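You operate a simulated robot arm through the tools that you are given. There is no shell and no other tool.

Carry out the task below with a simulated robot arm. There is one attempt and no reset: what you move stays moved.

TASK
Wipe the small plate clean, oil its middle with the pad and put its cover on.
Fine: take the oil from the tin; cloth and pad go back where they lay. Set down upright: orange pad. A coat counts when it lies all over at full strength: go over it till it gets no stronger. What is to be rubbed or washed off counts as gone when no trace of it is left.

It is judged by the outcome, as a careful person would: the job done as asked, and still so three seconds after it is handed in. It fails if anything else is knocked over, pushed out of place, dropped, spilled or broken. A push-on lid holds only when it is set on centred and level and pressed home; a screw cap is set on level and turned clockwise until tight. Flat cloth is picked up by pressing the open fingertips on it (5 to 10 N) and closing them slowly along it; thin cloth reads only 2 to 8 mm in the jaws.

THE ROBOT
A 7-joint arm with a two-finger parallel gripper, fixed in place. Base frame: the origin is at the foot of the arm, x ahead of it, y to its left, z up; the work surface is at about z = 0.9. Readings come in m, rad, newtons and seconds.
With the tool pointing down near the work surface it reaches from about 0.24 to 0.68 m from the base axis. Its first joint turns from -1.152 to 1.152 rad. Payload 2.4 kg.
The tool frame sits at the grasp point between the pads (the TCP): z along the fingers, y along the line on which they close. The tips reach 0.03 m beyond it. Largest opening 0.094 m; finger width 0.028, thickness 0.01; the body of the gripper, 0.05 by 0.096 m, starts 0.055 m behind the TCP.
Orientation is told as [roll, pitch, yaw] about the base's x, y, z axes, in that order, counted from this pose: with the fingers straight down and closing along the base's y, the tool's x points along the base's -x, its y along +y and its z along -z.

THE INTERFACE
- The arm moves only by the tool jog_arm. Its argument "moves" is a list that holds one entry, the list of rows, each a list of 7 numbers: the shift along the base's x, y, z in m, then the turn, a rotation vector about the base's x, y, z in rad, then the gripper command, from -1 (fully open) to 1 (shut), values between in proportion. In form: [[[dx, dy, dz, wx, wy, wz, hand], ...]]. A call has 1 to 20 rows; each row is the pose to reach, as a shift and turn from the pose commanded when the call began. Each row takes 0.2 s and may step no farther than 0.05 m and 0.15 rad from the row before; otherwise, or with a gripper value out of range, the whole call is refused. A pose out of reach is approached as far as the arm can. The call stops where the force on the tool passes 70 N (or 10 N more than at its start, if that is more) or the arm is blocked; 0.2 s more then pass. Each finger travels about 0.153 m/s and halts on what it meets, pressing with about 26 N; the grip force reading is that of the motor and also rises with nothing between the fingers. The clock runs only during rows and for 0.2 s after the last one: add rows that repeat a pose to give the fingers time. It gives the time, the measured TCP pose, the force on the tool (base axes), the opening and the grip force at its end, in the units of the frame above (readings bear some noise), with the torque about the TCP (base axes, N m) and any sound that the robot's microphone picked up.
- Cameras (640 x 400 px; columns grow to the right, rows downward): "scene" is fixed at [0.0405, 0.4747, 1.4523]; the picture's right is [-0.74, -0.68, 0.00], its down [-0.34, 0.37, -0.87] and it looks along [0.59, -0.64, -0.50] (base axes); focal length 326 px, centre (320, 200). "wrist" rides on the gripper at [0.076, 0.014, -0.102] in the tool frame; the picture's right is [-0.18, 0.98, 0.00], its down [-0.75, -0.14, -0.64] and it looks along [-0.63, -0.12, 0.77] (tool axes); focal length 243 px, centre (320, 200).
- capture(camera): a new picture of that camera. No time passes.
- pixel_to_xyz(camera, pixels): there is no depth. For up to 12 entries [column, row, z] of the newest picture of that camera ("zoom" is the newest enlarged one), the place [x, y] in the base frame at which the ray of that pixel passes the height z, good to about 0.003 m. No time passes.
- close_up(camera, box): a new picture of the part [left, top, right, bottom] of that camera's present view, enlarged. No time passes.
- close_job(): hands the job in; it is judged then, once.

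Leave the gripper open and the arm clear of the work at the hand-in unless told otherwise.

The tools are called after ">>>" as name(argument=value, ...) on one line, values as JSON. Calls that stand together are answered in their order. jog_arm: Moves the arm, as the interface text tells. Its arguments: {"type":"object","properties":{"moves":{"type":"array"}},"required":["moves"]} The other tools are called the same way: capture (camera) takes a picture; pixel_to_xyz (camera, pixels) gives the place at which the rays of pixels pass given heights; close_up (camera, box) takes an enlarged picture of a part of a camera's view; close_job () hands the job in.

At the start:

```text
time_s: 0.0
ee_pos: [0.2953, -0.2174, 1.2015]
ee_rot: [0.0, 0.001, 0.0]
force: [1.0, -0.6, -0.2]
wrist_torque: [0.03, 0.0, 0.0]
gripper_width: 0.0939
grasp_force: 0.1
```

scene: 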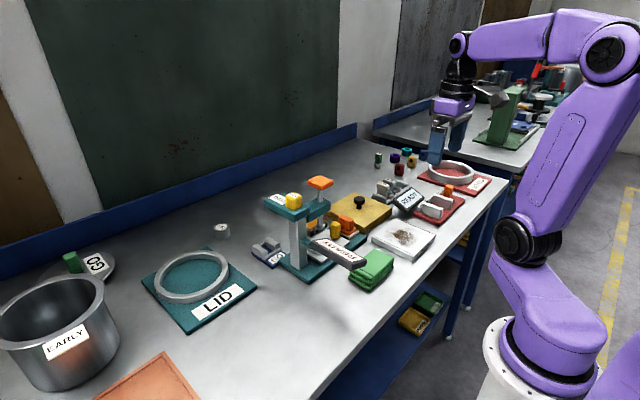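
wrist: 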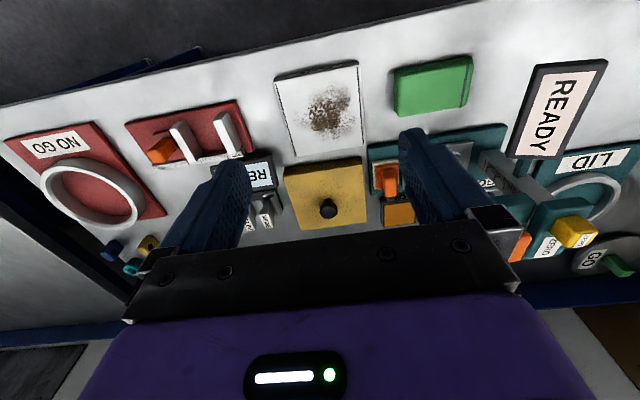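

I see a white plate with a brown smudge, a green cloth, a yellow cover with a black knob, and some fixtures. I'll take enlarged pictures of these before I move.

>>> close_up(camera="scene", box=[240, 160, 400, 300])

>>> close_up(camera="scene", box=[350, 130, 510, 260])

>>> close_up(camera="wrist", box=[250, 40, 640, 290])

>>> close_up(camera="wrist", box=[0, 60, 300, 290])

```text
2.86 times, centred on (320, 230) of scene
```

zoom: 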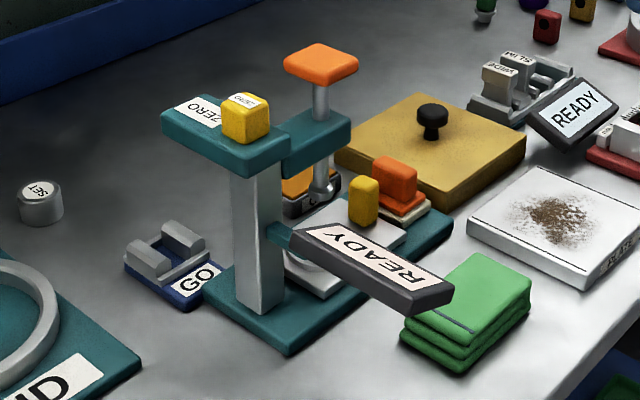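

```text
3.08 times, centred on (430, 195) of scene
```

zoom: 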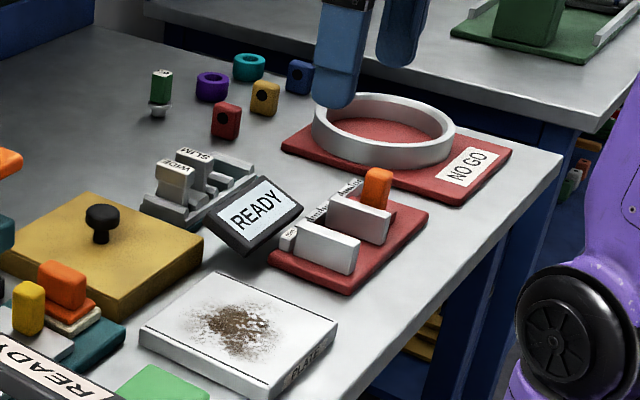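

```text
1.60 times, centred on (445, 165) of wrist
```

zoom: 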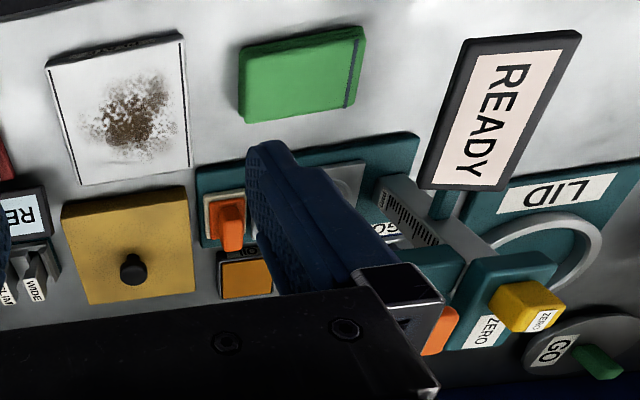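

```text
1.74 times, centred on (150, 175) of wrist
```

zoom: 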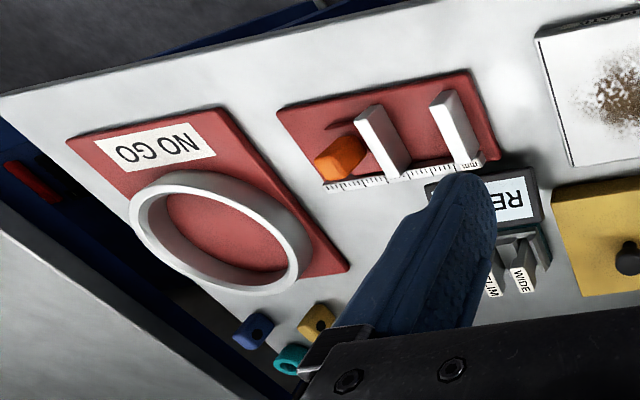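

The plate, cover, green cloth, orange pad and a dark tin are all in view. Next I'll measure their positions from both cameras.

>>> pixel_to_xyz(camera="wrist", pixels=[[275, 76, 0.92], [358, 61, 0.92], [366, 145, 0.92], [296, 157, 0.92], [283, 165, 0.92], [361, 157, 0.92], [370, 218, 0.92], [292, 229, 0.92], [394, 68, 0.92], [472, 56, 0.92], [470, 106, 0.9], [396, 116, 0.9]])

>>> pixel_to_xyz(camera="scene", pixels=[[403, 238, 0.92], [360, 202, 0.95], [372, 270, 0.93], [347, 225, 0.92], [317, 225, 0.92], [334, 230, 0.92], [297, 268, 0.9], [353, 236, 0.9]])

>>> close_up(camera="scene", box=[290, 190, 400, 259])

```text
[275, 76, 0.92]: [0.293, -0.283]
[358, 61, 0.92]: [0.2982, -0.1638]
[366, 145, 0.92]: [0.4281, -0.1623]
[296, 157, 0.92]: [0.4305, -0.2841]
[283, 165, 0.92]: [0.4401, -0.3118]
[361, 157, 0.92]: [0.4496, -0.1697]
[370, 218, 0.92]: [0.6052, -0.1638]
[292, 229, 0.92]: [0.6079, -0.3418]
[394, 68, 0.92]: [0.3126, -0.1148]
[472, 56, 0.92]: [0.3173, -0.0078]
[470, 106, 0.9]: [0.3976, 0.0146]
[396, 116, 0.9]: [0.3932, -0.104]
```

```text
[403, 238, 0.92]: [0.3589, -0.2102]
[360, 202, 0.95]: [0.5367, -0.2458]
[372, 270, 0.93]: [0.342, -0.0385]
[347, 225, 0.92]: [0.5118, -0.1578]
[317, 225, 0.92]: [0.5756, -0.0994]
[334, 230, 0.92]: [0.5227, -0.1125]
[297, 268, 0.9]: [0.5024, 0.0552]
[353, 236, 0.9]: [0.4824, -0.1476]
```

```text
5.80 times, centred on (345, 224) of scene
```

zoom: 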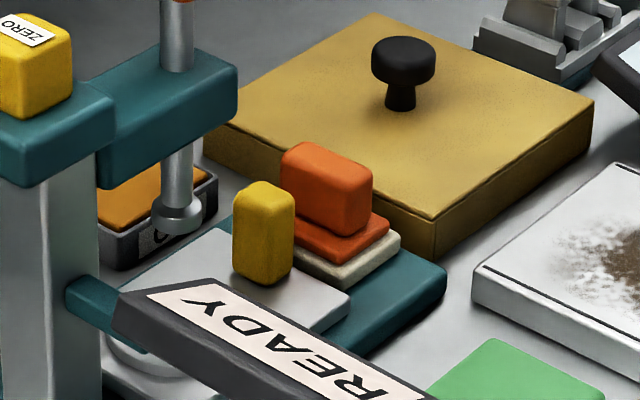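

The pad stands on the teal base of the gauge stand, and the tin sits behind it near the arm of the stand. I need a better view, so I'll lift to about z 1.3 and move left, in free air, to look down on it with the wrist camera.

>>> jog_arm(moves=[[[0, 0, 0.05, 0, 0, 0, -1], [0, 0.03, 0.09, 0, 0, 0, -1], [0, 0.07, 0.1, 0, 0, 0, -1], [0, 0.11, 0.1, 0, 0, 0, -1], [0, 0.14, 0.1, 0, 0, 0, -1], [0, 0.14, 0.1, 0, 0, 0, -1]]])

>>> capture(camera="wrist")

>>> capture(camera="scene")

```text
time_s: 1.4
ee_pos: [0.2948, -0.0764, 1.3017]
ee_rot: [0.001, -0.001, 0.0]
force: [-0.4, -0.5, 0.4]
wrist_torque: [0.01, -0.01, -0.04]
gripper_width: 0.0939
grasp_force: 0.0
```

```text
taken
```

wrist: 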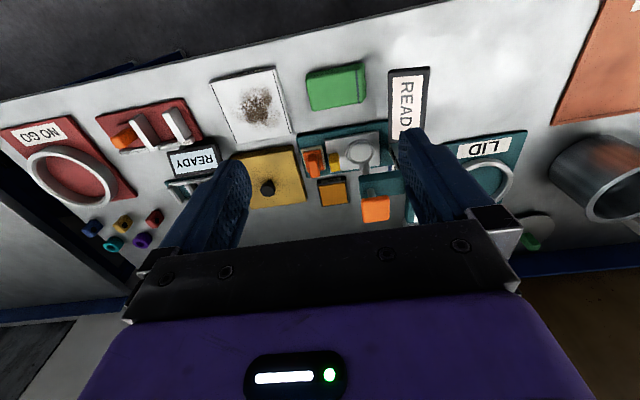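

```text
taken
```

scene: 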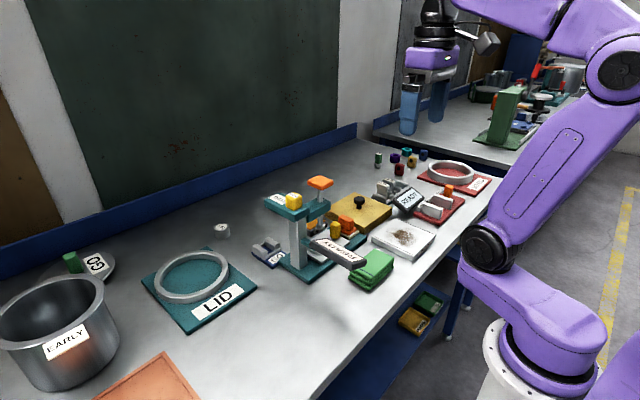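

>>> close_up(camera="wrist", box=[200, 50, 440, 230])

>>> pixel_to_xyz(camera="wrist", pixels=[[210, 82, 0.92], [271, 67, 0.92], [292, 132, 0.92], [237, 143, 0.92], [313, 161, 0.93], [332, 192, 0.91], [268, 187, 0.95], [358, 152, 0.95], [376, 208, 1.05], [232, 157, 0.93], [294, 147, 0.93], [305, 201, 0.93]])

```text
2.22 times, centred on (320, 140) of wrist
```

zoom: 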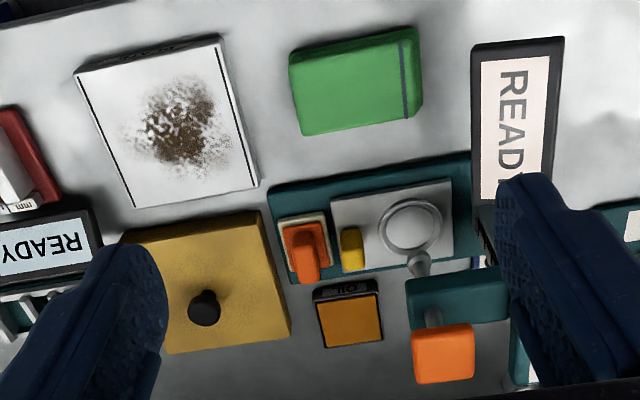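

```text
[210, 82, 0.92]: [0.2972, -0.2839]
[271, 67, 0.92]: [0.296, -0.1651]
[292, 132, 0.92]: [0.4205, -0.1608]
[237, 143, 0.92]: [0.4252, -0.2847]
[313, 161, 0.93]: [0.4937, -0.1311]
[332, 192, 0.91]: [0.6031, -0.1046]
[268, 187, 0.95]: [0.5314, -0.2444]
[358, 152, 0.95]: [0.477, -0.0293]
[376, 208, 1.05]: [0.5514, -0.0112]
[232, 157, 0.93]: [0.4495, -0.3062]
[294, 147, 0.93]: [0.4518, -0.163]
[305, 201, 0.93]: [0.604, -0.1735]
```

Now I can separate the items. The plate spans x 0.296–0.425 and y -0.284 to -0.162. The pad is near (0.49,-0.135) with a yellow peg beside it, and the tin is near (0.59,-0.10). I'll lower to z 1.12 over y -0.12, clear of the stand, for a closer look.

>>> jog_arm(moves=[[[0.01, -0.02, -0.04, 0, 0, 0, -1], [0.02, -0.04, -0.09, 0, 0, 0, -1], [0.03, -0.05, -0.14, 0, 0, 0, -1], [0.03, -0.05, -0.18, 0, 0, 0, -1], [0.03, -0.05, -0.18, 0, 0, 0, -1]]])

>>> capture(camera="wrist")

>>> close_up(camera="wrist", box=[220, 90, 440, 230])

```text
refused: row 2 steps farther than a row can; nothing moved
```

```text
taken
```

wrist: 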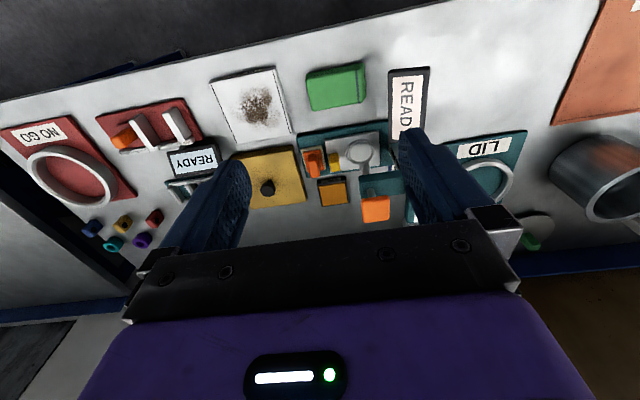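

```text
2.86 times, centred on (330, 160) of wrist
```

zoom: 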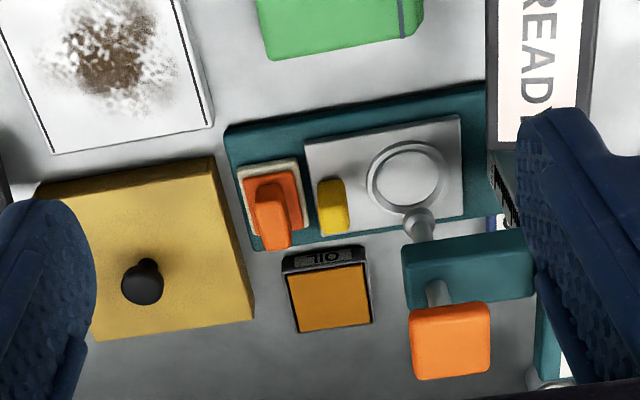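

The move was refused because one row stepped too far, so nothing moved. I'll send it again with smaller steps.

>>> jog_arm(moves=[[[0.01, -0.01, -0.04, 0, 0, 0, -1], [0.015, -0.02, -0.08, 0, 0, 0, -1], [0.02, -0.03, -0.12, 0, 0, 0, -1], [0.025, -0.04, -0.15, 0, 0, 0, -1], [0.03, -0.05, -0.18, 0, 0, 0, -1], [0.03, -0.05, -0.18, 0, 0, 0, -1]]])

>>> capture(camera="wrist")

>>> close_up(camera="wrist", box=[220, 90, 440, 230])

```text
time_s: 2.8
ee_pos: [0.3246, -0.1265, 1.1199]
ee_rot: [0.0, 0.0, 0.0]
force: [0.6, 0.1, 0.1]
wrist_torque: [-0.03, -0.03, 0.01]
gripper_width: 0.0939
grasp_force: 0.1
```

```text
taken
```

wrist: 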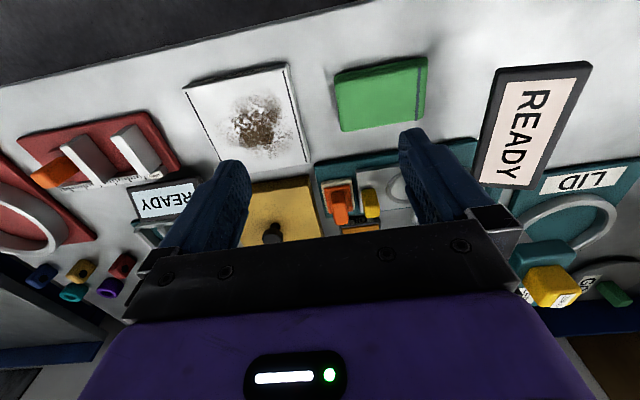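

```text
2.86 times, centred on (330, 160) of wrist
```

zoom: 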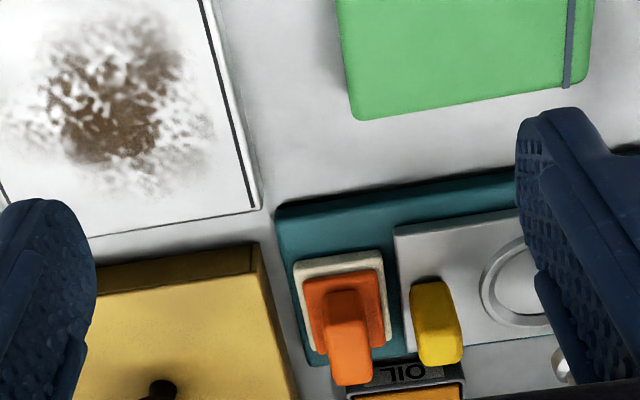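

The tin is labelled OIL. Next I'll take close pictures of the cloth, plate and pad with the scene camera to get heights.

>>> close_up(camera="scene", box=[330, 210, 450, 300])

>>> pixel_to_xyz(camera="wrist", pixels=[[334, 75, 0.93], [427, 57, 0.93], [420, 113, 0.93], [342, 131, 0.93], [183, 92, 0.92], [285, 65, 0.92], [309, 161, 0.92], [220, 172, 0.92], [339, 186, 0.93], [339, 205, 0.95], [371, 197, 0.94], [361, 228, 0.92]])

```text
4.44 times, centred on (390, 255) of scene
```

zoom: 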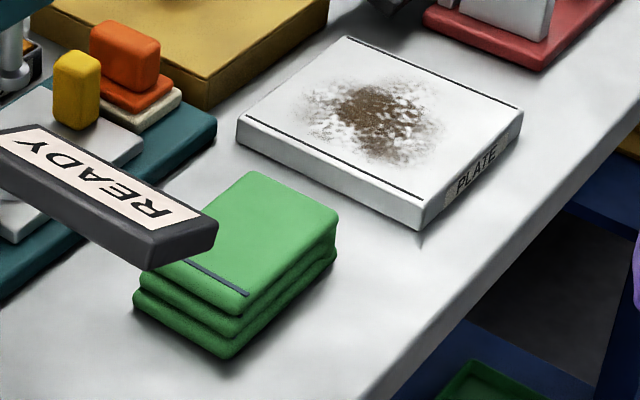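

```text
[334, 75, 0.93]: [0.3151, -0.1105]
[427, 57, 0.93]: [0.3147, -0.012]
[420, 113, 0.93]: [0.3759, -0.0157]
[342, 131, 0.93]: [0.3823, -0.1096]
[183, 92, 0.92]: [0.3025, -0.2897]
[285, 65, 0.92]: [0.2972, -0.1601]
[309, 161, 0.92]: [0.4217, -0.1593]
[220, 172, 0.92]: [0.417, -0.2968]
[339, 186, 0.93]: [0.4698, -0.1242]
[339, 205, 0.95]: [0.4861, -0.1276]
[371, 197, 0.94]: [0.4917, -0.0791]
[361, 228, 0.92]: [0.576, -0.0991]
```

Next I need the height of the READY bar, because it hangs close to the cloth. I'll find it by intersecting rays from both cameras.

>>> pixel_to_xyz(camera="wrist", pixels=[[497, 67, 0.95], [497, 67, 1.0], [497, 67, 1.05], [591, 63, 0.95], [591, 63, 1.0], [591, 63, 1.05], [527, 190, 0.95], [527, 190, 1.0], [553, 270, 1.1], [553, 270, 1.15]])

>>> pixel_to_xyz(camera="scene", pixels=[[367, 259, 0.95], [367, 259, 1.0], [367, 259, 1.05], [351, 267, 0.95], [351, 267, 1.0], [351, 267, 1.05], [294, 196, 1.05], [294, 196, 1.1], [294, 196, 1.15], [320, 180, 1.05], [320, 180, 1.1], [320, 180, 1.15]])

```text
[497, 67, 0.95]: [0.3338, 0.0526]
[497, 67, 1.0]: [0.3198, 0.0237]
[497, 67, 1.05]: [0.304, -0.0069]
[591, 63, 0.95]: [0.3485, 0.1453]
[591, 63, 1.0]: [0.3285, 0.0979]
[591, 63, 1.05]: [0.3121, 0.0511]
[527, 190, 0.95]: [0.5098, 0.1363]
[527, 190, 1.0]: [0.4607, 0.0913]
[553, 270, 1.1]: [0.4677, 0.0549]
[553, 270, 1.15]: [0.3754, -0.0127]
```

```text
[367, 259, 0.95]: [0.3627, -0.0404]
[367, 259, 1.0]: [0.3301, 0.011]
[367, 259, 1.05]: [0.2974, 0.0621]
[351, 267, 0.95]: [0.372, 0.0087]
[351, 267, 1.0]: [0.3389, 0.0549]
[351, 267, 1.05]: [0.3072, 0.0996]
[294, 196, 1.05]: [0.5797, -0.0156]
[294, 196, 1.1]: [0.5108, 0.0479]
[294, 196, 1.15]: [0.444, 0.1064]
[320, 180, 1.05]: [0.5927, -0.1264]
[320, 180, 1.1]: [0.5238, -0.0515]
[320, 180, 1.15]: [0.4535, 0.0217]
```

The end of the READY bar is at about (0.32, 0.02, z 0.995), so it clears the cloth if I stay at y < 0. Next I'll measure cloth, plate, pad and cover heights using the scene camera.

>>> pixel_to_xyz(camera="scene", pixels=[[369, 290.4, 0.9], [371, 281, 0.92], [371, 281, 0.93], [371, 281, 0.94], [412.5, 261.7, 0.9], [413, 256.5, 0.91], [413, 256.5, 0.92], [435.6, 234.5, 0.91], [435.6, 234.5, 0.92], [397, 218.5, 0.92], [372, 241, 0.92]])

>>> close_up(camera="scene", box=[320, 180, 400, 240])

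>>> close_up(camera="scene", box=[370, 170, 450, 230])

```text
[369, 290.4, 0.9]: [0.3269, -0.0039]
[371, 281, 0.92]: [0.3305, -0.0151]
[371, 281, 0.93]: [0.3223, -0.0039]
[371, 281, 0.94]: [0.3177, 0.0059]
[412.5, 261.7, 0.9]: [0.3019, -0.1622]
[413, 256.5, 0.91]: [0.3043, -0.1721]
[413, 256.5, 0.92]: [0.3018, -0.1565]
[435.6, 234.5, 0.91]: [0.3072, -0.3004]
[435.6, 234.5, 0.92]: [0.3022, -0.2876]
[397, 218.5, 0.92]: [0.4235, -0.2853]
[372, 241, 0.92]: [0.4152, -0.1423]
```

```text
6.67 times, centred on (360, 210) of scene
```

zoom: 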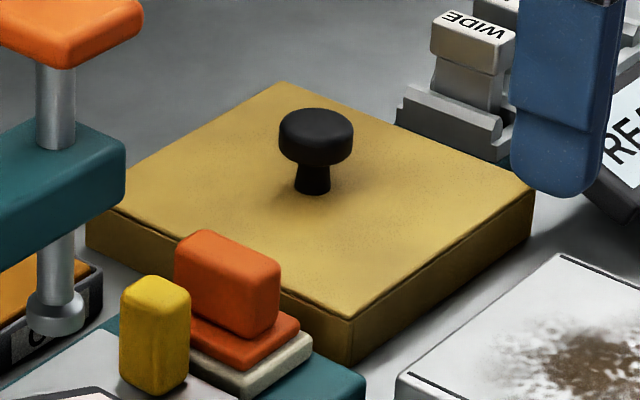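

```text
6.67 times, centred on (410, 200) of scene
```

zoom: 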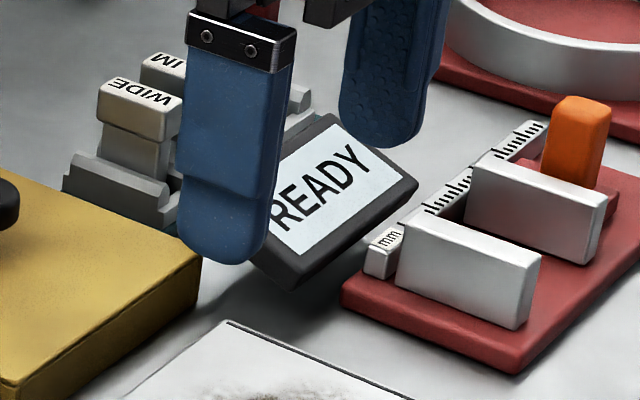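

I read the plate top at about z 0.918 with its centre near (0.360,-0.223). The cloth stack is at x 0.315–0.38, y -0.11 to -0.01, top about 0.93, so I'll grip it across x. I'll now turn the gripper a quarter turn in the air over the cloth.

>>> jog_arm(moves=[[[0.002, 0.005, 0, 0, 0, 0.14, -1], [0.004, 0.01, 0, 0, 0, 0.28, -1], [0.006, 0.015, 0, 0, 0, 0.42, -1], [0.008, 0.02, 0, 0, 0, 0.56, -1], [0.01, 0.025, 0, 0, 0, 0.7, -1], [0.012, 0.03, 0, 0, 0, 0.84, -1], [0.014, 0.035, 0, 0, 0, 0.98, -1], [0.016, 0.04, 0, 0, 0, 1.12, -1], [0.018, 0.045, 0, 0, 0, 1.26, -1], [0.02, 0.05, 0, 0, 0, 1.4, -1], [0.022, 0.06, 0, 0, 0, 1.5, -1], [0.023, 0.065, 0, 0, 0, 1.5708, -1], [0.023, 0.065, 0, 0, 0, 1.5708, -1]]])

>>> capture(camera="wrist")

>>> capture(camera="scene")

```text
time_s: 5.6
ee_pos: [0.3487, -0.062, 1.1212]
ee_rot: [0.0, -0.001, 1.574]
force: [-0.7, 1.1, 0.4]
wrist_torque: [-0.01, -0.01, -0.01]
gripper_width: 0.0944
grasp_force: 0.1
```

```text
taken
```

wrist: 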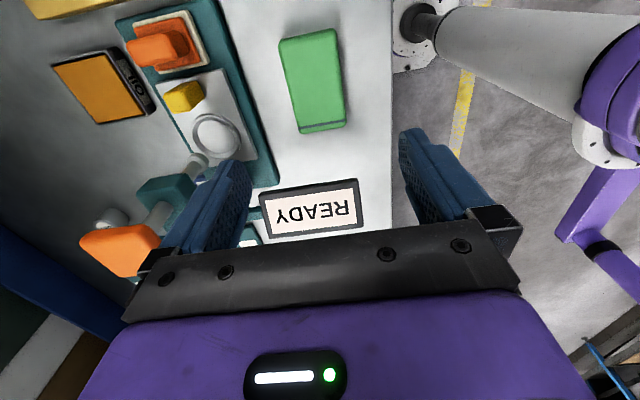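

```text
taken
```

scene: 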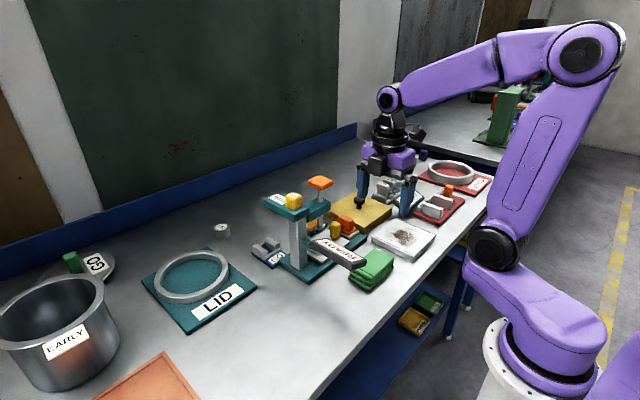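

The quarter turn is done. I'll measure the cloth's edges and the teal base edge in this wrist view.

>>> pixel_to_xyz(camera="wrist", pixels=[[279, 40, 0.93], [336, 29, 0.93], [347, 124, 0.93], [299, 134, 0.93], [276, 183, 0.91], [116, 23, 0.91], [150, 22, 0.925], [190, 10, 0.925], [207, 68, 0.925], [160, 75, 0.925]])

>>> close_up(camera="wrist", box=[40, 0, 360, 200])

```text
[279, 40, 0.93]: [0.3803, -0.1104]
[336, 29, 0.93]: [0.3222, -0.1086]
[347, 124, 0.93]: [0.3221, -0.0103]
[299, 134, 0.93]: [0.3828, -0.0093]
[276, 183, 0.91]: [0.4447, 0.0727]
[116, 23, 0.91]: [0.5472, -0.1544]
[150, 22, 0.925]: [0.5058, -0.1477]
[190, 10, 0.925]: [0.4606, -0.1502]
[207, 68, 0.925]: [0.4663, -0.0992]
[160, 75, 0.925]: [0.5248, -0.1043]
```

```text
2.00 times, centred on (200, 100) of wrist
```

zoom: 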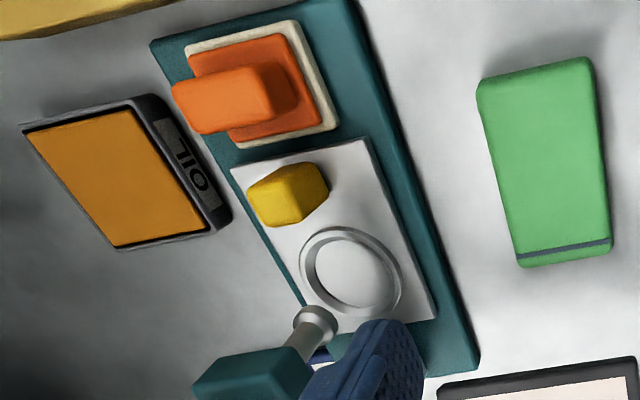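

The cloth's centre is (0.351,-0.060), 0.06 across x and 0.10 along y. I'll go straight down to TCP z 0.938, so the tips are at 0.908, with the fingers still open.

>>> jog_arm(moves=[[[0.002, 0.002, -0.04, 0, 0, 0, -1], [0.002, 0.002, -0.08, 0, 0, 0, -1], [0.002, 0.002, -0.12, 0, 0, 0, -1], [0.002, 0.002, -0.15, 0, 0, 0, -1], [0.002, 0.002, -0.17, 0, 0, 0, -1], [0.002, 0.002, -0.183, 0, 0, 0, -1], [0.002, 0.002, -0.183, 0, 0, 0, -1]]])

>>> capture(camera="wrist")

>>> close_up(camera="scene", box=[310, 190, 450, 300])

```text
time_s: 7.2
ee_pos: [0.3504, -0.0597, 0.9386]
ee_rot: [0.0, 0.001, 1.571]
force: [0.5, 0.0, 0.6]
wrist_torque: [0.03, -0.03, 0.02]
gripper_width: 0.094
grasp_force: 0.0
```

```text
taken
```

wrist: 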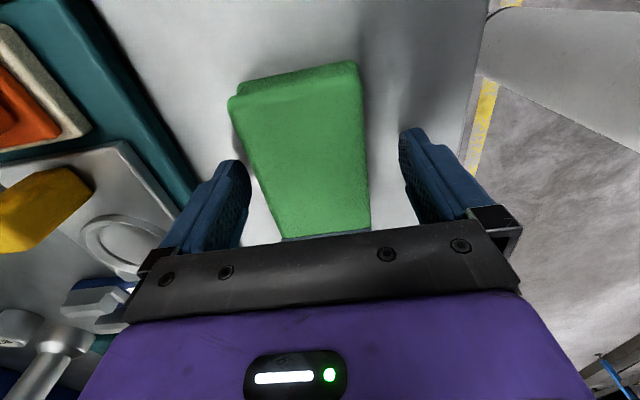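

```text
3.64 times, centred on (380, 245) of scene
```

zoom: 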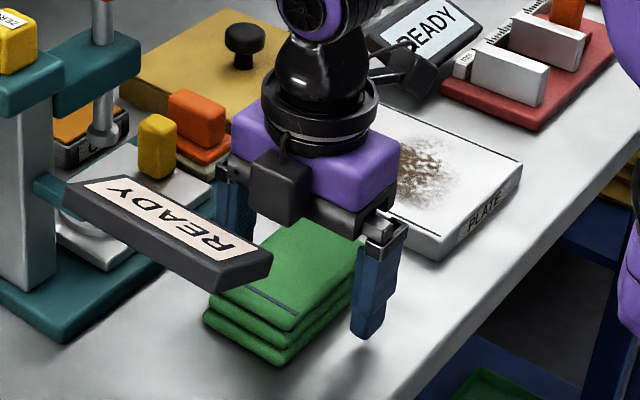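

The fingers straddle the cloth at z 0.9386 with no contact. I'll check the centring using the cloth's edges level with the fingers.

>>> pixel_to_xyz(camera="wrist", pixels=[[257, 180, 0.93], [367, 172, 0.93], [280, 235, 0.93], [371, 228, 0.93], [235, 100, 0.93], [358, 68, 0.93], [232, 195, 0.915], [410, 180, 0.915]])

```text
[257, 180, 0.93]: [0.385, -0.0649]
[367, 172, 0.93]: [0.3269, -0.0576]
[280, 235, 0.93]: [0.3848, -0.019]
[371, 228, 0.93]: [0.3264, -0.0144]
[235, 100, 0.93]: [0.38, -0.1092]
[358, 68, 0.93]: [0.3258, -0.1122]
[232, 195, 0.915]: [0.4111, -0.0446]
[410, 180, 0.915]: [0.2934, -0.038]
```

The cloth is centred at x 0.355, so I'll shift +0.004 and close slowly until it's gripped.

>>> jog_arm(moves=[[[0.004, 0, 0, 0, 0, 0, -1], [0.004, 0, 0, 0, 0, 0, -0.7], [0.004, 0, 0, 0, 0, 0, -0.5], [0.004, 0, 0, 0, 0, 0, -0.35], [0.004, 0, 0, 0, 0, 0, -0.25], [0.004, 0, 0, 0, 0, 0, -0.15], [0.004, 0, 0, 0, 0, 0, -0.05], [0.004, 0, 0, 0, 0, 0, 0.05], [0.004, 0, 0, 0, 0, 0, 0.05]]])

>>> capture(camera="wrist")

>>> close_up(camera="scene", box=[310, 190, 450, 300])

```text
time_s: 9.2
ee_pos: [0.3543, -0.0606, 0.939]
ee_rot: [-0.003, 0.0, 1.571]
force: [-2.0, -0.5, 30.7]
wrist_torque: [0.0, 0.21, 0.04]
gripper_width: 0.0643
grasp_force: 25.7
```

```text
taken
```

wrist: 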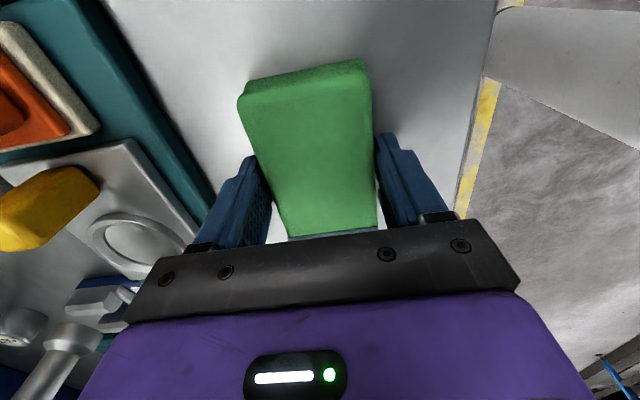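

```text
3.64 times, centred on (380, 245) of scene
```

zoom: 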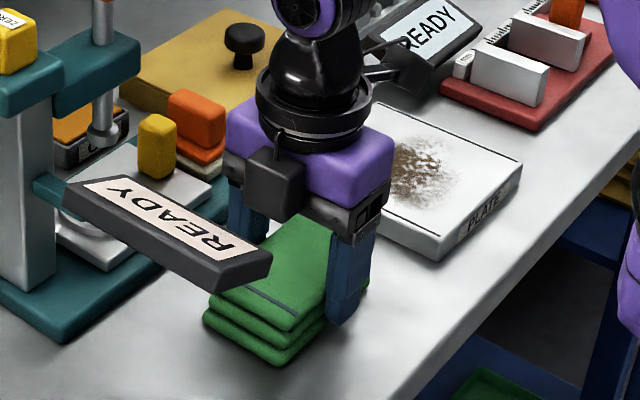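

The cloth is gripped at 0.064 m with 25.7 N, and the tool reads about 30 N upward from pressing against the table. I'll lift straight up a little and check that it comes along.

>>> jog_arm(moves=[[[0, 0, 0.003, 0, 0, 0, 0.05], [0, 0, 0.01, 0, 0, 0, 0.05], [0, 0, 0.025, 0, 0, 0, 0.05], [0, 0, 0.04, 0, 0, 0, 0.05], [0, 0, 0.04, 0, 0, 0, 0.05]]])

>>> capture(camera="wrist")

>>> close_up(camera="scene", box=[310, 190, 450, 300])

```text
time_s: 10.4
ee_pos: [0.3548, -0.0609, 0.9799]
ee_rot: [0.0, 0.0, 1.572]
force: [0.6, -0.4, -0.4]
wrist_torque: [-0.03, 0.02, -0.02]
gripper_width: 0.0642
grasp_force: 26.2
```

```text
taken
```

wrist: 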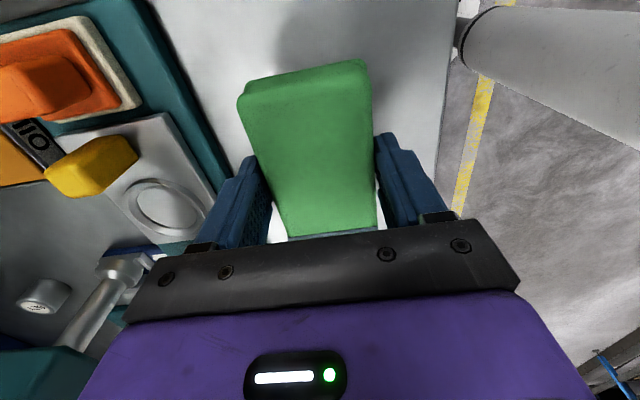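

```text
3.64 times, centred on (380, 245) of scene
```

zoom: 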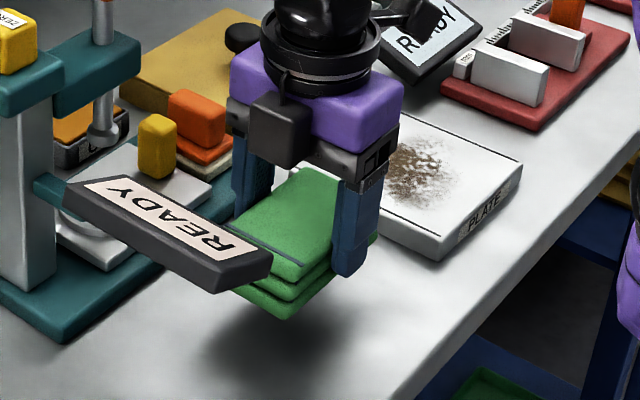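

The cloth is held, with its bottom about 0.0385 below the TCP. I'll carry it over the plate's middle at the same height, passing nothing tall on the way, then look.

>>> jog_arm(moves=[[[0, -0.04, 0.01, 0, 0, 0, 0.05], [0.002, -0.08, 0.01, 0, 0, 0, 0.05], [0.004, -0.12, 0.01, 0, 0, 0, 0.05], [0.005, -0.163, 0.01, 0, 0, 0, 0.05], [0.005, -0.163, 0.005, 0, 0, 0, 0.05], [0.005, -0.163, 0.0, 0, 0, 0, 0.05]]])

>>> capture(camera="wrist")

>>> close_up(camera="scene", box=[340, 170, 480, 270])

```text
time_s: 11.8
ee_pos: [0.3598, -0.2228, 0.9799]
ee_rot: [0.001, -0.001, 1.571]
force: [0.2, 0.1, -1.0]
wrist_torque: [0.04, -0.02, -0.02]
gripper_width: 0.0643
grasp_force: 25.9
```

```text
taken
```

wrist: 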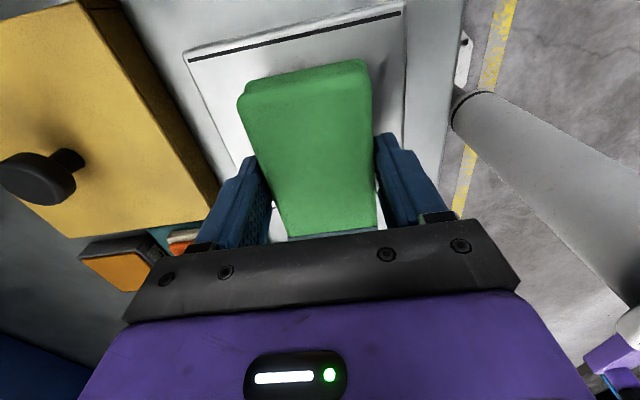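

```text
4.00 times, centred on (410, 220) of scene
```

zoom: 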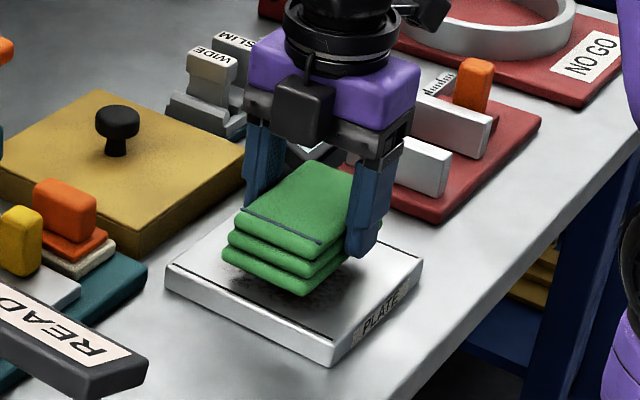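

The cloth is over the plate's middle. I'll lower it in small steps until the force shows contact, expected near TCP z 0.957.

>>> jog_arm(moves=[[[0, 0, -0.01, 0, 0, 0, 0.05], [0, 0, -0.016, 0, 0, 0, 0.05], [0, 0, -0.019, 0, 0, 0, 0.05], [0, 0, -0.021, 0, 0, 0, 0.05], [0, 0, -0.022, 0, 0, 0, 0.05]]])

```text
time_s: 13.0
ee_pos: [0.3582, -0.2227, 0.9578]
ee_rot: [-0.006, 0.001, 1.571]
force: [-12.2, 5.0, 69.0]
wrist_torque: [0.18, 0.8, -0.04]
gripper_width: 0.0643
grasp_force: 26.0
```

That reads 69 N, which is too hard. I'll rise in small steps to find a light pressure.

>>> jog_arm(moves=[[[0, 0, 0.0015, 0, 0, 0, 0.05], [0, 0, 0.0015, 0, 0, 0, 0.05]]])

```text
time_s: 13.6
ee_pos: [0.3602, -0.2236, 0.9586]
ee_rot: [-0.004, 0.0, 1.571]
force: [-4.5, -1.5, 45.1]
wrist_torque: [-0.07, 0.36, 0.05]
gripper_width: 0.0644
grasp_force: 25.5
```

>>> jog_arm(moves=[[[0, 0, 0.0015, 0, 0, 0, 0.05], [0, 0, 0.0015, 0, 0, 0, 0.05]]])

>>> close_up(camera="scene", box=[340, 170, 480, 270])

```text
time_s: 14.2
ee_pos: [0.3598, -0.2224, 0.9587]
ee_rot: [0.0, 0.0, 1.571]
force: [3.0, -2.3, 8.0]
wrist_torque: [-0.41, -0.31, 0.02]
gripper_width: 0.0644
grasp_force: 26.6
```

```text
4.00 times, centred on (410, 220) of scene
```

zoom: 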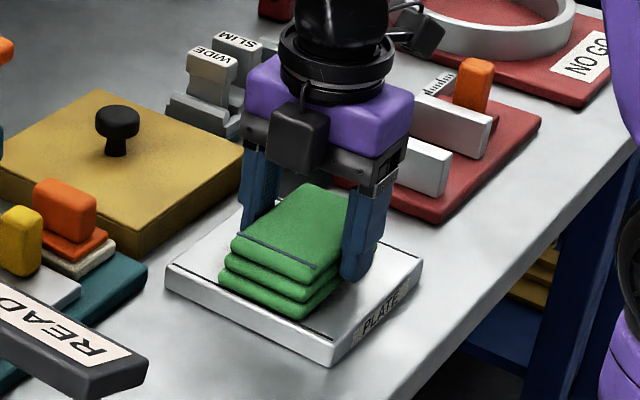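

The force is now a light 8 N. I'll make a first stroke along x at this height, keeping it short and slow, then check the force and whether the plate stays put.

>>> jog_arm(moves=[[[0.01, 0, 0, 0, 0, 0, 0.05], [0.02, 0, 0, 0, 0, 0, 0.05], [0.028, 0, 0, 0, 0, 0, 0.05], [0.02, 0, 0, 0, 0, 0, 0.05], [0.01, 0, 0, 0, 0, 0, 0.05], [0, 0, 0, 0, 0, 0, 0.05], [-0.01, 0, 0, 0, 0, 0, 0.05], [-0.02, 0, 0, 0, 0, 0, 0.05], [-0.028, 0, 0, 0, 0, 0, 0.05]]])

>>> capture(camera="wrist")

>>> close_up(camera="scene", box=[340, 170, 480, 270])

```text
time_s: 16.2
ee_pos: [0.3313, -0.2233, 0.9599]
ee_rot: [-0.001, -0.002, 1.57]
force: [0.1, 0.8, -0.5]
wrist_torque: [-0.03, 0.02, -0.03]
gripper_width: 0.0643
grasp_force: 26.0
```

```text
taken
```

wrist: 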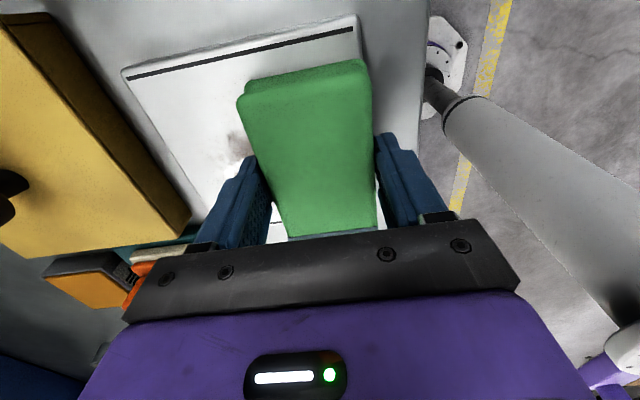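

```text
4.00 times, centred on (410, 220) of scene
```

zoom: 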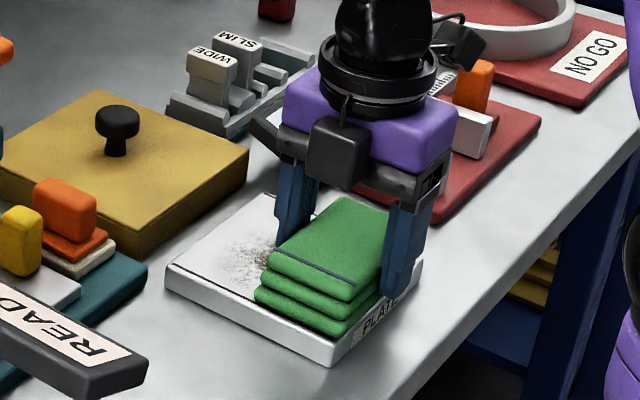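

The smudge is fading and the plate hasn't moved, but contact was lost at the end of the stroke (z 0.960). I'll lower 1 mm and wipe several more lengths, with small shifts in y.

>>> jog_arm(moves=[[[0, 0, -0.0012, 0, 0, 0, 0.05], [0.012, 0, -0.0012, 0, 0, 0, 0.05], [0.024, 0, -0.0012, 0, 0, 0, 0.05], [0.036, 0, -0.0012, 0, 0, 0, 0.05], [0.048, 0, -0.0012, 0, 0, 0, 0.05], [0.056, 0.005, -0.0012, 0, 0, 0, 0.05], [0.048, 0.012, -0.0012, 0, 0, 0, 0.05], [0.036, 0.014, -0.0012, 0, 0, 0, 0.05], [0.024, 0.014, -0.0012, 0, 0, 0, 0.05], [0.012, 0.014, -0.0012, 0, 0, 0, 0.05], [0, 0.014, -0.0012, 0, 0, 0, 0.05], [0, 0.004, -0.0012, 0, 0, 0, 0.05], [0, -0.008, -0.0012, 0, 0, 0, 0.05], [0.012, -0.014, -0.0012, 0, 0, 0, 0.05], [0.024, -0.014, -0.0012, 0, 0, 0, 0.05], [0.036, -0.014, -0.0012, 0, 0, 0, 0.05], [0.048, -0.014, -0.0012, 0, 0, 0, 0.05], [0.056, -0.012, -0.0012, 0, 0, 0, 0.05], [0.056, -0.002, -0.0012, 0, 0, 0, 0.05], [0.044, 0, -0.0012, 0, 0, 0, 0.05]]])

>>> capture(camera="wrist")

>>> close_up(camera="scene", box=[340, 170, 480, 270])

```text
time_s: 20.4
ee_pos: [0.3785, -0.2215, 0.9592]
ee_rot: [-0.006, 0.002, 1.571]
force: [11.1, 0.3, 24.4]
wrist_torque: [-0.01, 0.38, -0.01]
gripper_width: 0.0644
grasp_force: 26.0
```

```text
taken
```

wrist: 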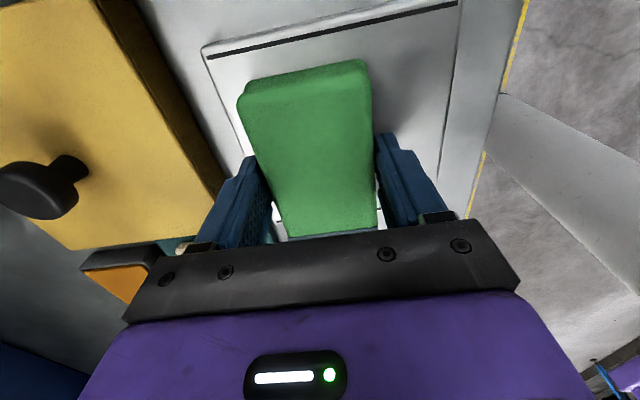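

```text
4.00 times, centred on (410, 220) of scene
```

zoom: 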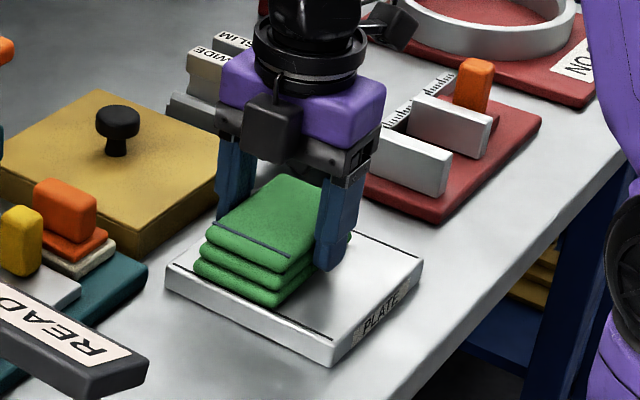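

The visible part is clean and the plate corners are at the same pixels as before. I'll wipe a few more lengths at slightly less pressure, then raise to inspect.

>>> jog_arm(moves=[[[0.01, 0, 0.0004, 0, 0, 0, 0.05], [0.01, 0.014, 0.0004, 0, 0, 0, 0.05], [0, 0.014, 0.0004, 0, 0, 0, 0.05], [-0.012, 0.014, 0.0004, 0, 0, 0, 0.05], [-0.024, 0.014, 0.0004, 0, 0, 0, 0.05], [-0.036, 0.014, 0.0004, 0, 0, 0, 0.05], [-0.044, 0.01, 0.0004, 0, 0, 0, 0.05], [-0.044, 0, 0.0004, 0, 0, 0, 0.05], [-0.036, 0, 0.0004, 0, 0, 0, 0.05], [-0.024, 0, 0.0004, 0, 0, 0, 0.05], [-0.012, 0, 0.0004, 0, 0, 0, 0.05], [0, 0, 0.0004, 0, 0, 0, 0.05], [0.01, -0.002, 0.0004, 0, 0, 0, 0.05], [0.01, -0.014, 0.0004, 0, 0, 0, 0.05], [0, -0.014, 0.0004, 0, 0, 0, 0.05], [-0.012, -0.014, 0.0004, 0, 0, 0, 0.05], [-0.024, -0.014, 0.0004, 0, 0, 0, 0.05], [-0.036, -0.014, 0.0004, 0, 0, 0, 0.05], [-0.044, -0.012, 0.0004, 0, 0, 0, 0.05], [-0.044, -0.012, 0.0004, 0, 0, 0, 0.05]]])

>>> jog_arm(moves=[[[0, 0, 0.01, 0, 0, 0, 0.05], [0, 0, 0.03, 0, 0, 0, 0.05], [0.02, 0.03, 0.05, 0, 0, 0, 0.05], [0.02, 0.07, 0.06, 0, 0, 0, 0.05], [0.02, 0.11, 0.06, 0, 0, 0, 0.05], [0.02, 0.13, 0.06, 0, 0, 0, 0.05], [0.02, 0.13, 0.06, 0, 0, 0, 0.05]]])

>>> capture(camera="wrist")

>>> close_up(camera="scene", box=[360, 205, 450, 265])

```text
time_s: 24.6
ee_pos: [0.3316, -0.2359, 0.959]
ee_rot: [-0.002, 0.002, 1.572]
force: [7.5, -3.4, 19.6]
wrist_torque: [0.09, 0.04, 0.09]
gripper_width: 0.0642
grasp_force: 26.1
```

```text
time_s: 26.2
ee_pos: [0.3506, -0.1059, 1.0195]
ee_rot: [-0.001, 0.0, 1.572]
force: [0.0, 0.4, -0.2]
wrist_torque: [0.01, -0.01, -0.02]
gripper_width: 0.0641
grasp_force: 25.8
```

```text
taken
```

wrist: 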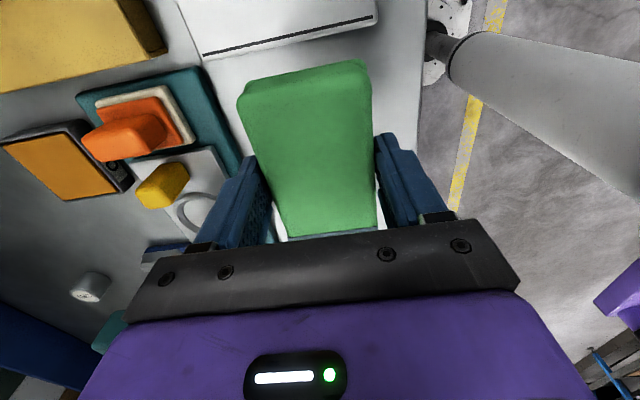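

```text
6.67 times, centred on (405, 235) of scene
```

zoom: 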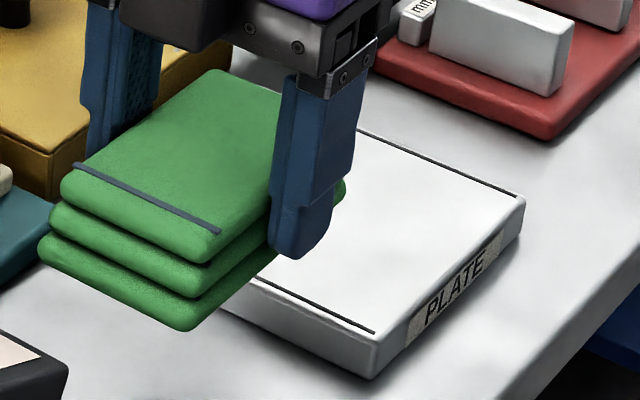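

The visible part of the plate looks clean, but the cloth hides the rest. I'll raise straight up so the scene camera can see the whole plate.

>>> jog_arm(moves=[[[0, 0, 0.045, 0, 0, 0, 0.05], [0, 0, 0.09, 0, 0, 0, 0.05], [0, 0, 0.135, 0, 0, 0, 0.05], [0, 0, 0.16, 0, 0, 0, 0.05], [0, 0, 0.16, 0, 0, 0, 0.05]]])

>>> close_up(camera="scene", box=[360, 205, 450, 265])

>>> capture(camera="wrist")

```text
time_s: 27.4
ee_pos: [0.3522, -0.1028, 1.1804]
ee_rot: [0.0, 0.0, 1.571]
force: [1.1, -0.5, 0.2]
wrist_torque: [0.05, -0.03, -0.01]
gripper_width: 0.0644
grasp_force: 25.7
```

```text
6.67 times, centred on (405, 235) of scene
```

zoom: 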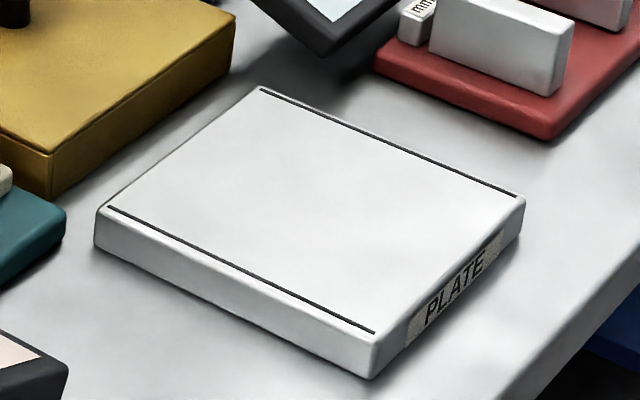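

```text
taken
```

wrist: 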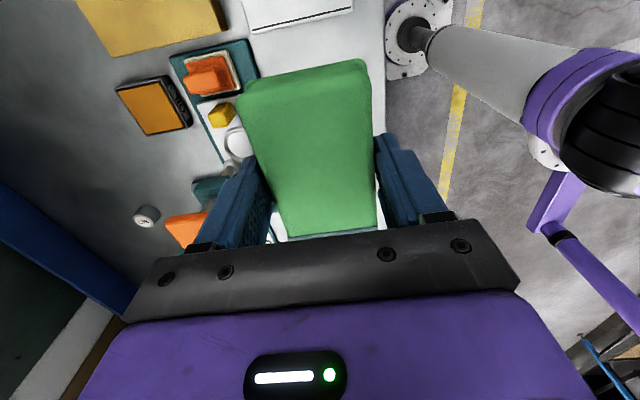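

The plate looks clean and hasn't moved. I'll check tighter enlargements for faint traces.

>>> close_up(camera="scene", box=[378, 218, 428, 249])

>>> close_up(camera="wrist", box=[230, 0, 370, 60])

```text
12.80 times, centred on (403, 234) of scene
```

zoom: 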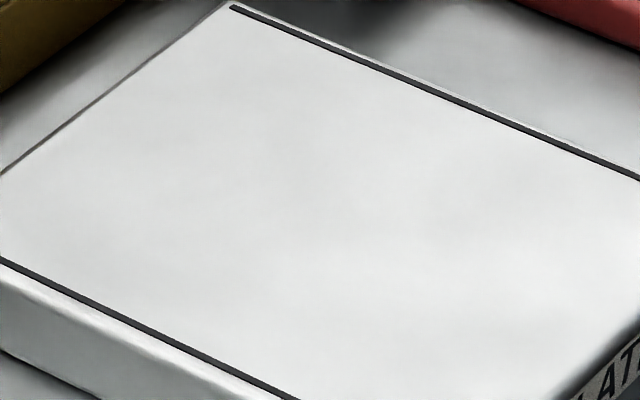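

```text
4.57 times, centred on (300, 30) of wrist
```

zoom: 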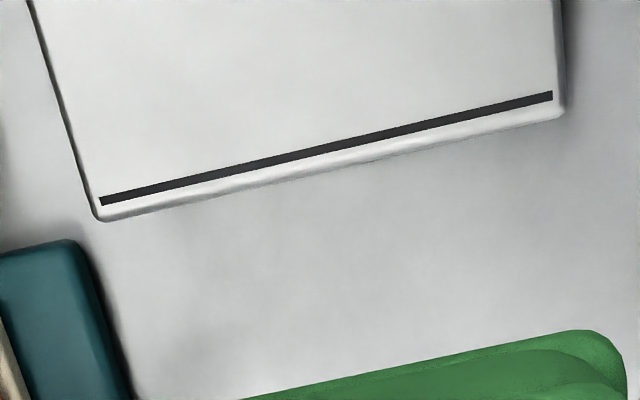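

No trace stands out, though the middle might be a hair greyer. To be sure, I'll go back down for one more full set of strokes. First I move to just above the plate.

>>> jog_arm(moves=[[[0, -0.03, -0.035, 0, 0, 0, 0.05], [0, -0.06, -0.07, 0, 0, 0, 0.05], [0, -0.09, -0.105, 0, 0, 0, 0.05], [-0.01, -0.115, -0.145, 0, 0, 0, 0.05], [-0.015, -0.12, -0.185, 0, 0, 0, 0.05], [-0.02, -0.12, -0.21, 0, 0, 0, 0.05], [-0.02, -0.12, -0.217, 0, 0, 0, 0.05], [-0.02, -0.12, -0.219, 0, 0, 0, 0.05], [-0.02, -0.12, -0.22, 0, 0, 0, 0.05]]])

```text
time_s: 29.4
ee_pos: [0.3316, -0.2259, 0.9593]
ee_rot: [-0.003, 0.002, 1.571]
force: [-6.8, 0.1, 26.6]
wrist_torque: [0.08, -0.04, 0.05]
gripper_width: 0.0641
grasp_force: 25.7
```

The force is 27 N at z 0.9593, so I'll ease up 0.6 mm and wipe the whole middle again, both along x and along y.

>>> jog_arm(moves=[[[0.0, 0, 0.0006, 0, 0, 0, 0.05], [0.015, 0, 0.0006, 0, 0, 0, 0.05], [0.03, 0, 0.0006, 0, 0, 0, 0.05], [0.045, 0, 0.0006, 0, 0, 0, 0.05], [0.056, 0.005, 0.0006, 0, 0, 0, 0.05], [0.056, 0.018, 0.0006, 0, 0, 0, 0.05], [0.042, 0.018, 0.0006, 0, 0, 0, 0.05], [0.028, 0.018, 0.0006, 0, 0, 0, 0.05], [0.014, 0.018, 0.0006, 0, 0, 0, 0.05], [0, 0.018, 0.0006, 0, 0, 0, 0.05], [0, 0.004, 0.0006, 0, 0, 0, 0.05], [0, -0.01, 0.0006, 0, 0, 0, 0.05], [0.014, -0.012, 0.0006, 0, 0, 0, 0.05], [0.028, -0.012, 0.0006, 0, 0, 0, 0.05], [0.042, -0.012, 0.0006, 0, 0, 0, 0.05], [0.056, -0.01, 0.0006, 0, 0, 0, 0.05], [0.045, 0.002, 0.0006, 0, 0, 0, 0.05], [0.03, 0.002, 0.0006, 0, 0, 0, 0.05], [0.015, 0.002, 0.0006, 0, 0, 0, 0.05], [0.0, 0.002, 0.0006, 0, 0, 0, 0.05]]])

>>> close_up(camera="scene", box=[340, 170, 480, 270])

```text
time_s: 33.6
ee_pos: [0.332, -0.2231, 0.9594]
ee_rot: [-0.004, 0.0, 1.571]
force: [7.0, 0.0, 12.4]
wrist_torque: [0.26, -0.27, -0.11]
gripper_width: 0.064
grasp_force: 26.0
```

```text
4.00 times, centred on (410, 220) of scene
```

zoom: 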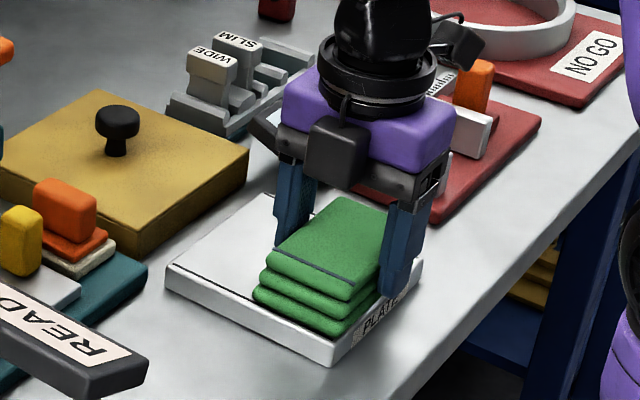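

The plate still sits at the same pixels. Next I'll carry the cloth back to where it lay (TCP 0.3545,-0.0605) and lower it to z ~0.9395.

>>> jog_arm(moves=[[[0, 0, 0.015, 0, 0, 0, 0.05], [0, 0.01, 0.028, 0, 0, 0, 0.05], [0.006, 0.045, 0.028, 0, 0, 0, 0.05], [0.012, 0.085, 0.028, 0, 0, 0, 0.05], [0.018, 0.125, 0.028, 0, 0, 0, 0.05], [0.0225, 0.155, 0.028, 0, 0, 0, 0.05], [0.0225, 0.1626, 0.02, 0, 0, 0, 0.05], [0.0225, 0.1626, 0.005, 0, 0, 0, 0.05], [0.0225, 0.1626, -0.01, 0, 0, 0, 0.05], [0.0225, 0.1626, -0.017, 0, 0, 0, 0.05], [0.0225, 0.1626, -0.0195, 0, 0, 0, 0.05], [0.0225, 0.1626, -0.0195, 0, 0, 0, 0.05]]])

```text
time_s: 36.2
ee_pos: [0.3541, -0.0603, 0.9398]
ee_rot: [-0.001, 0.0, 1.569]
force: [-1.5, 0.2, 4.0]
wrist_torque: [-0.12, -0.06, -0.01]
gripper_width: 0.0639
grasp_force: 26.2
```

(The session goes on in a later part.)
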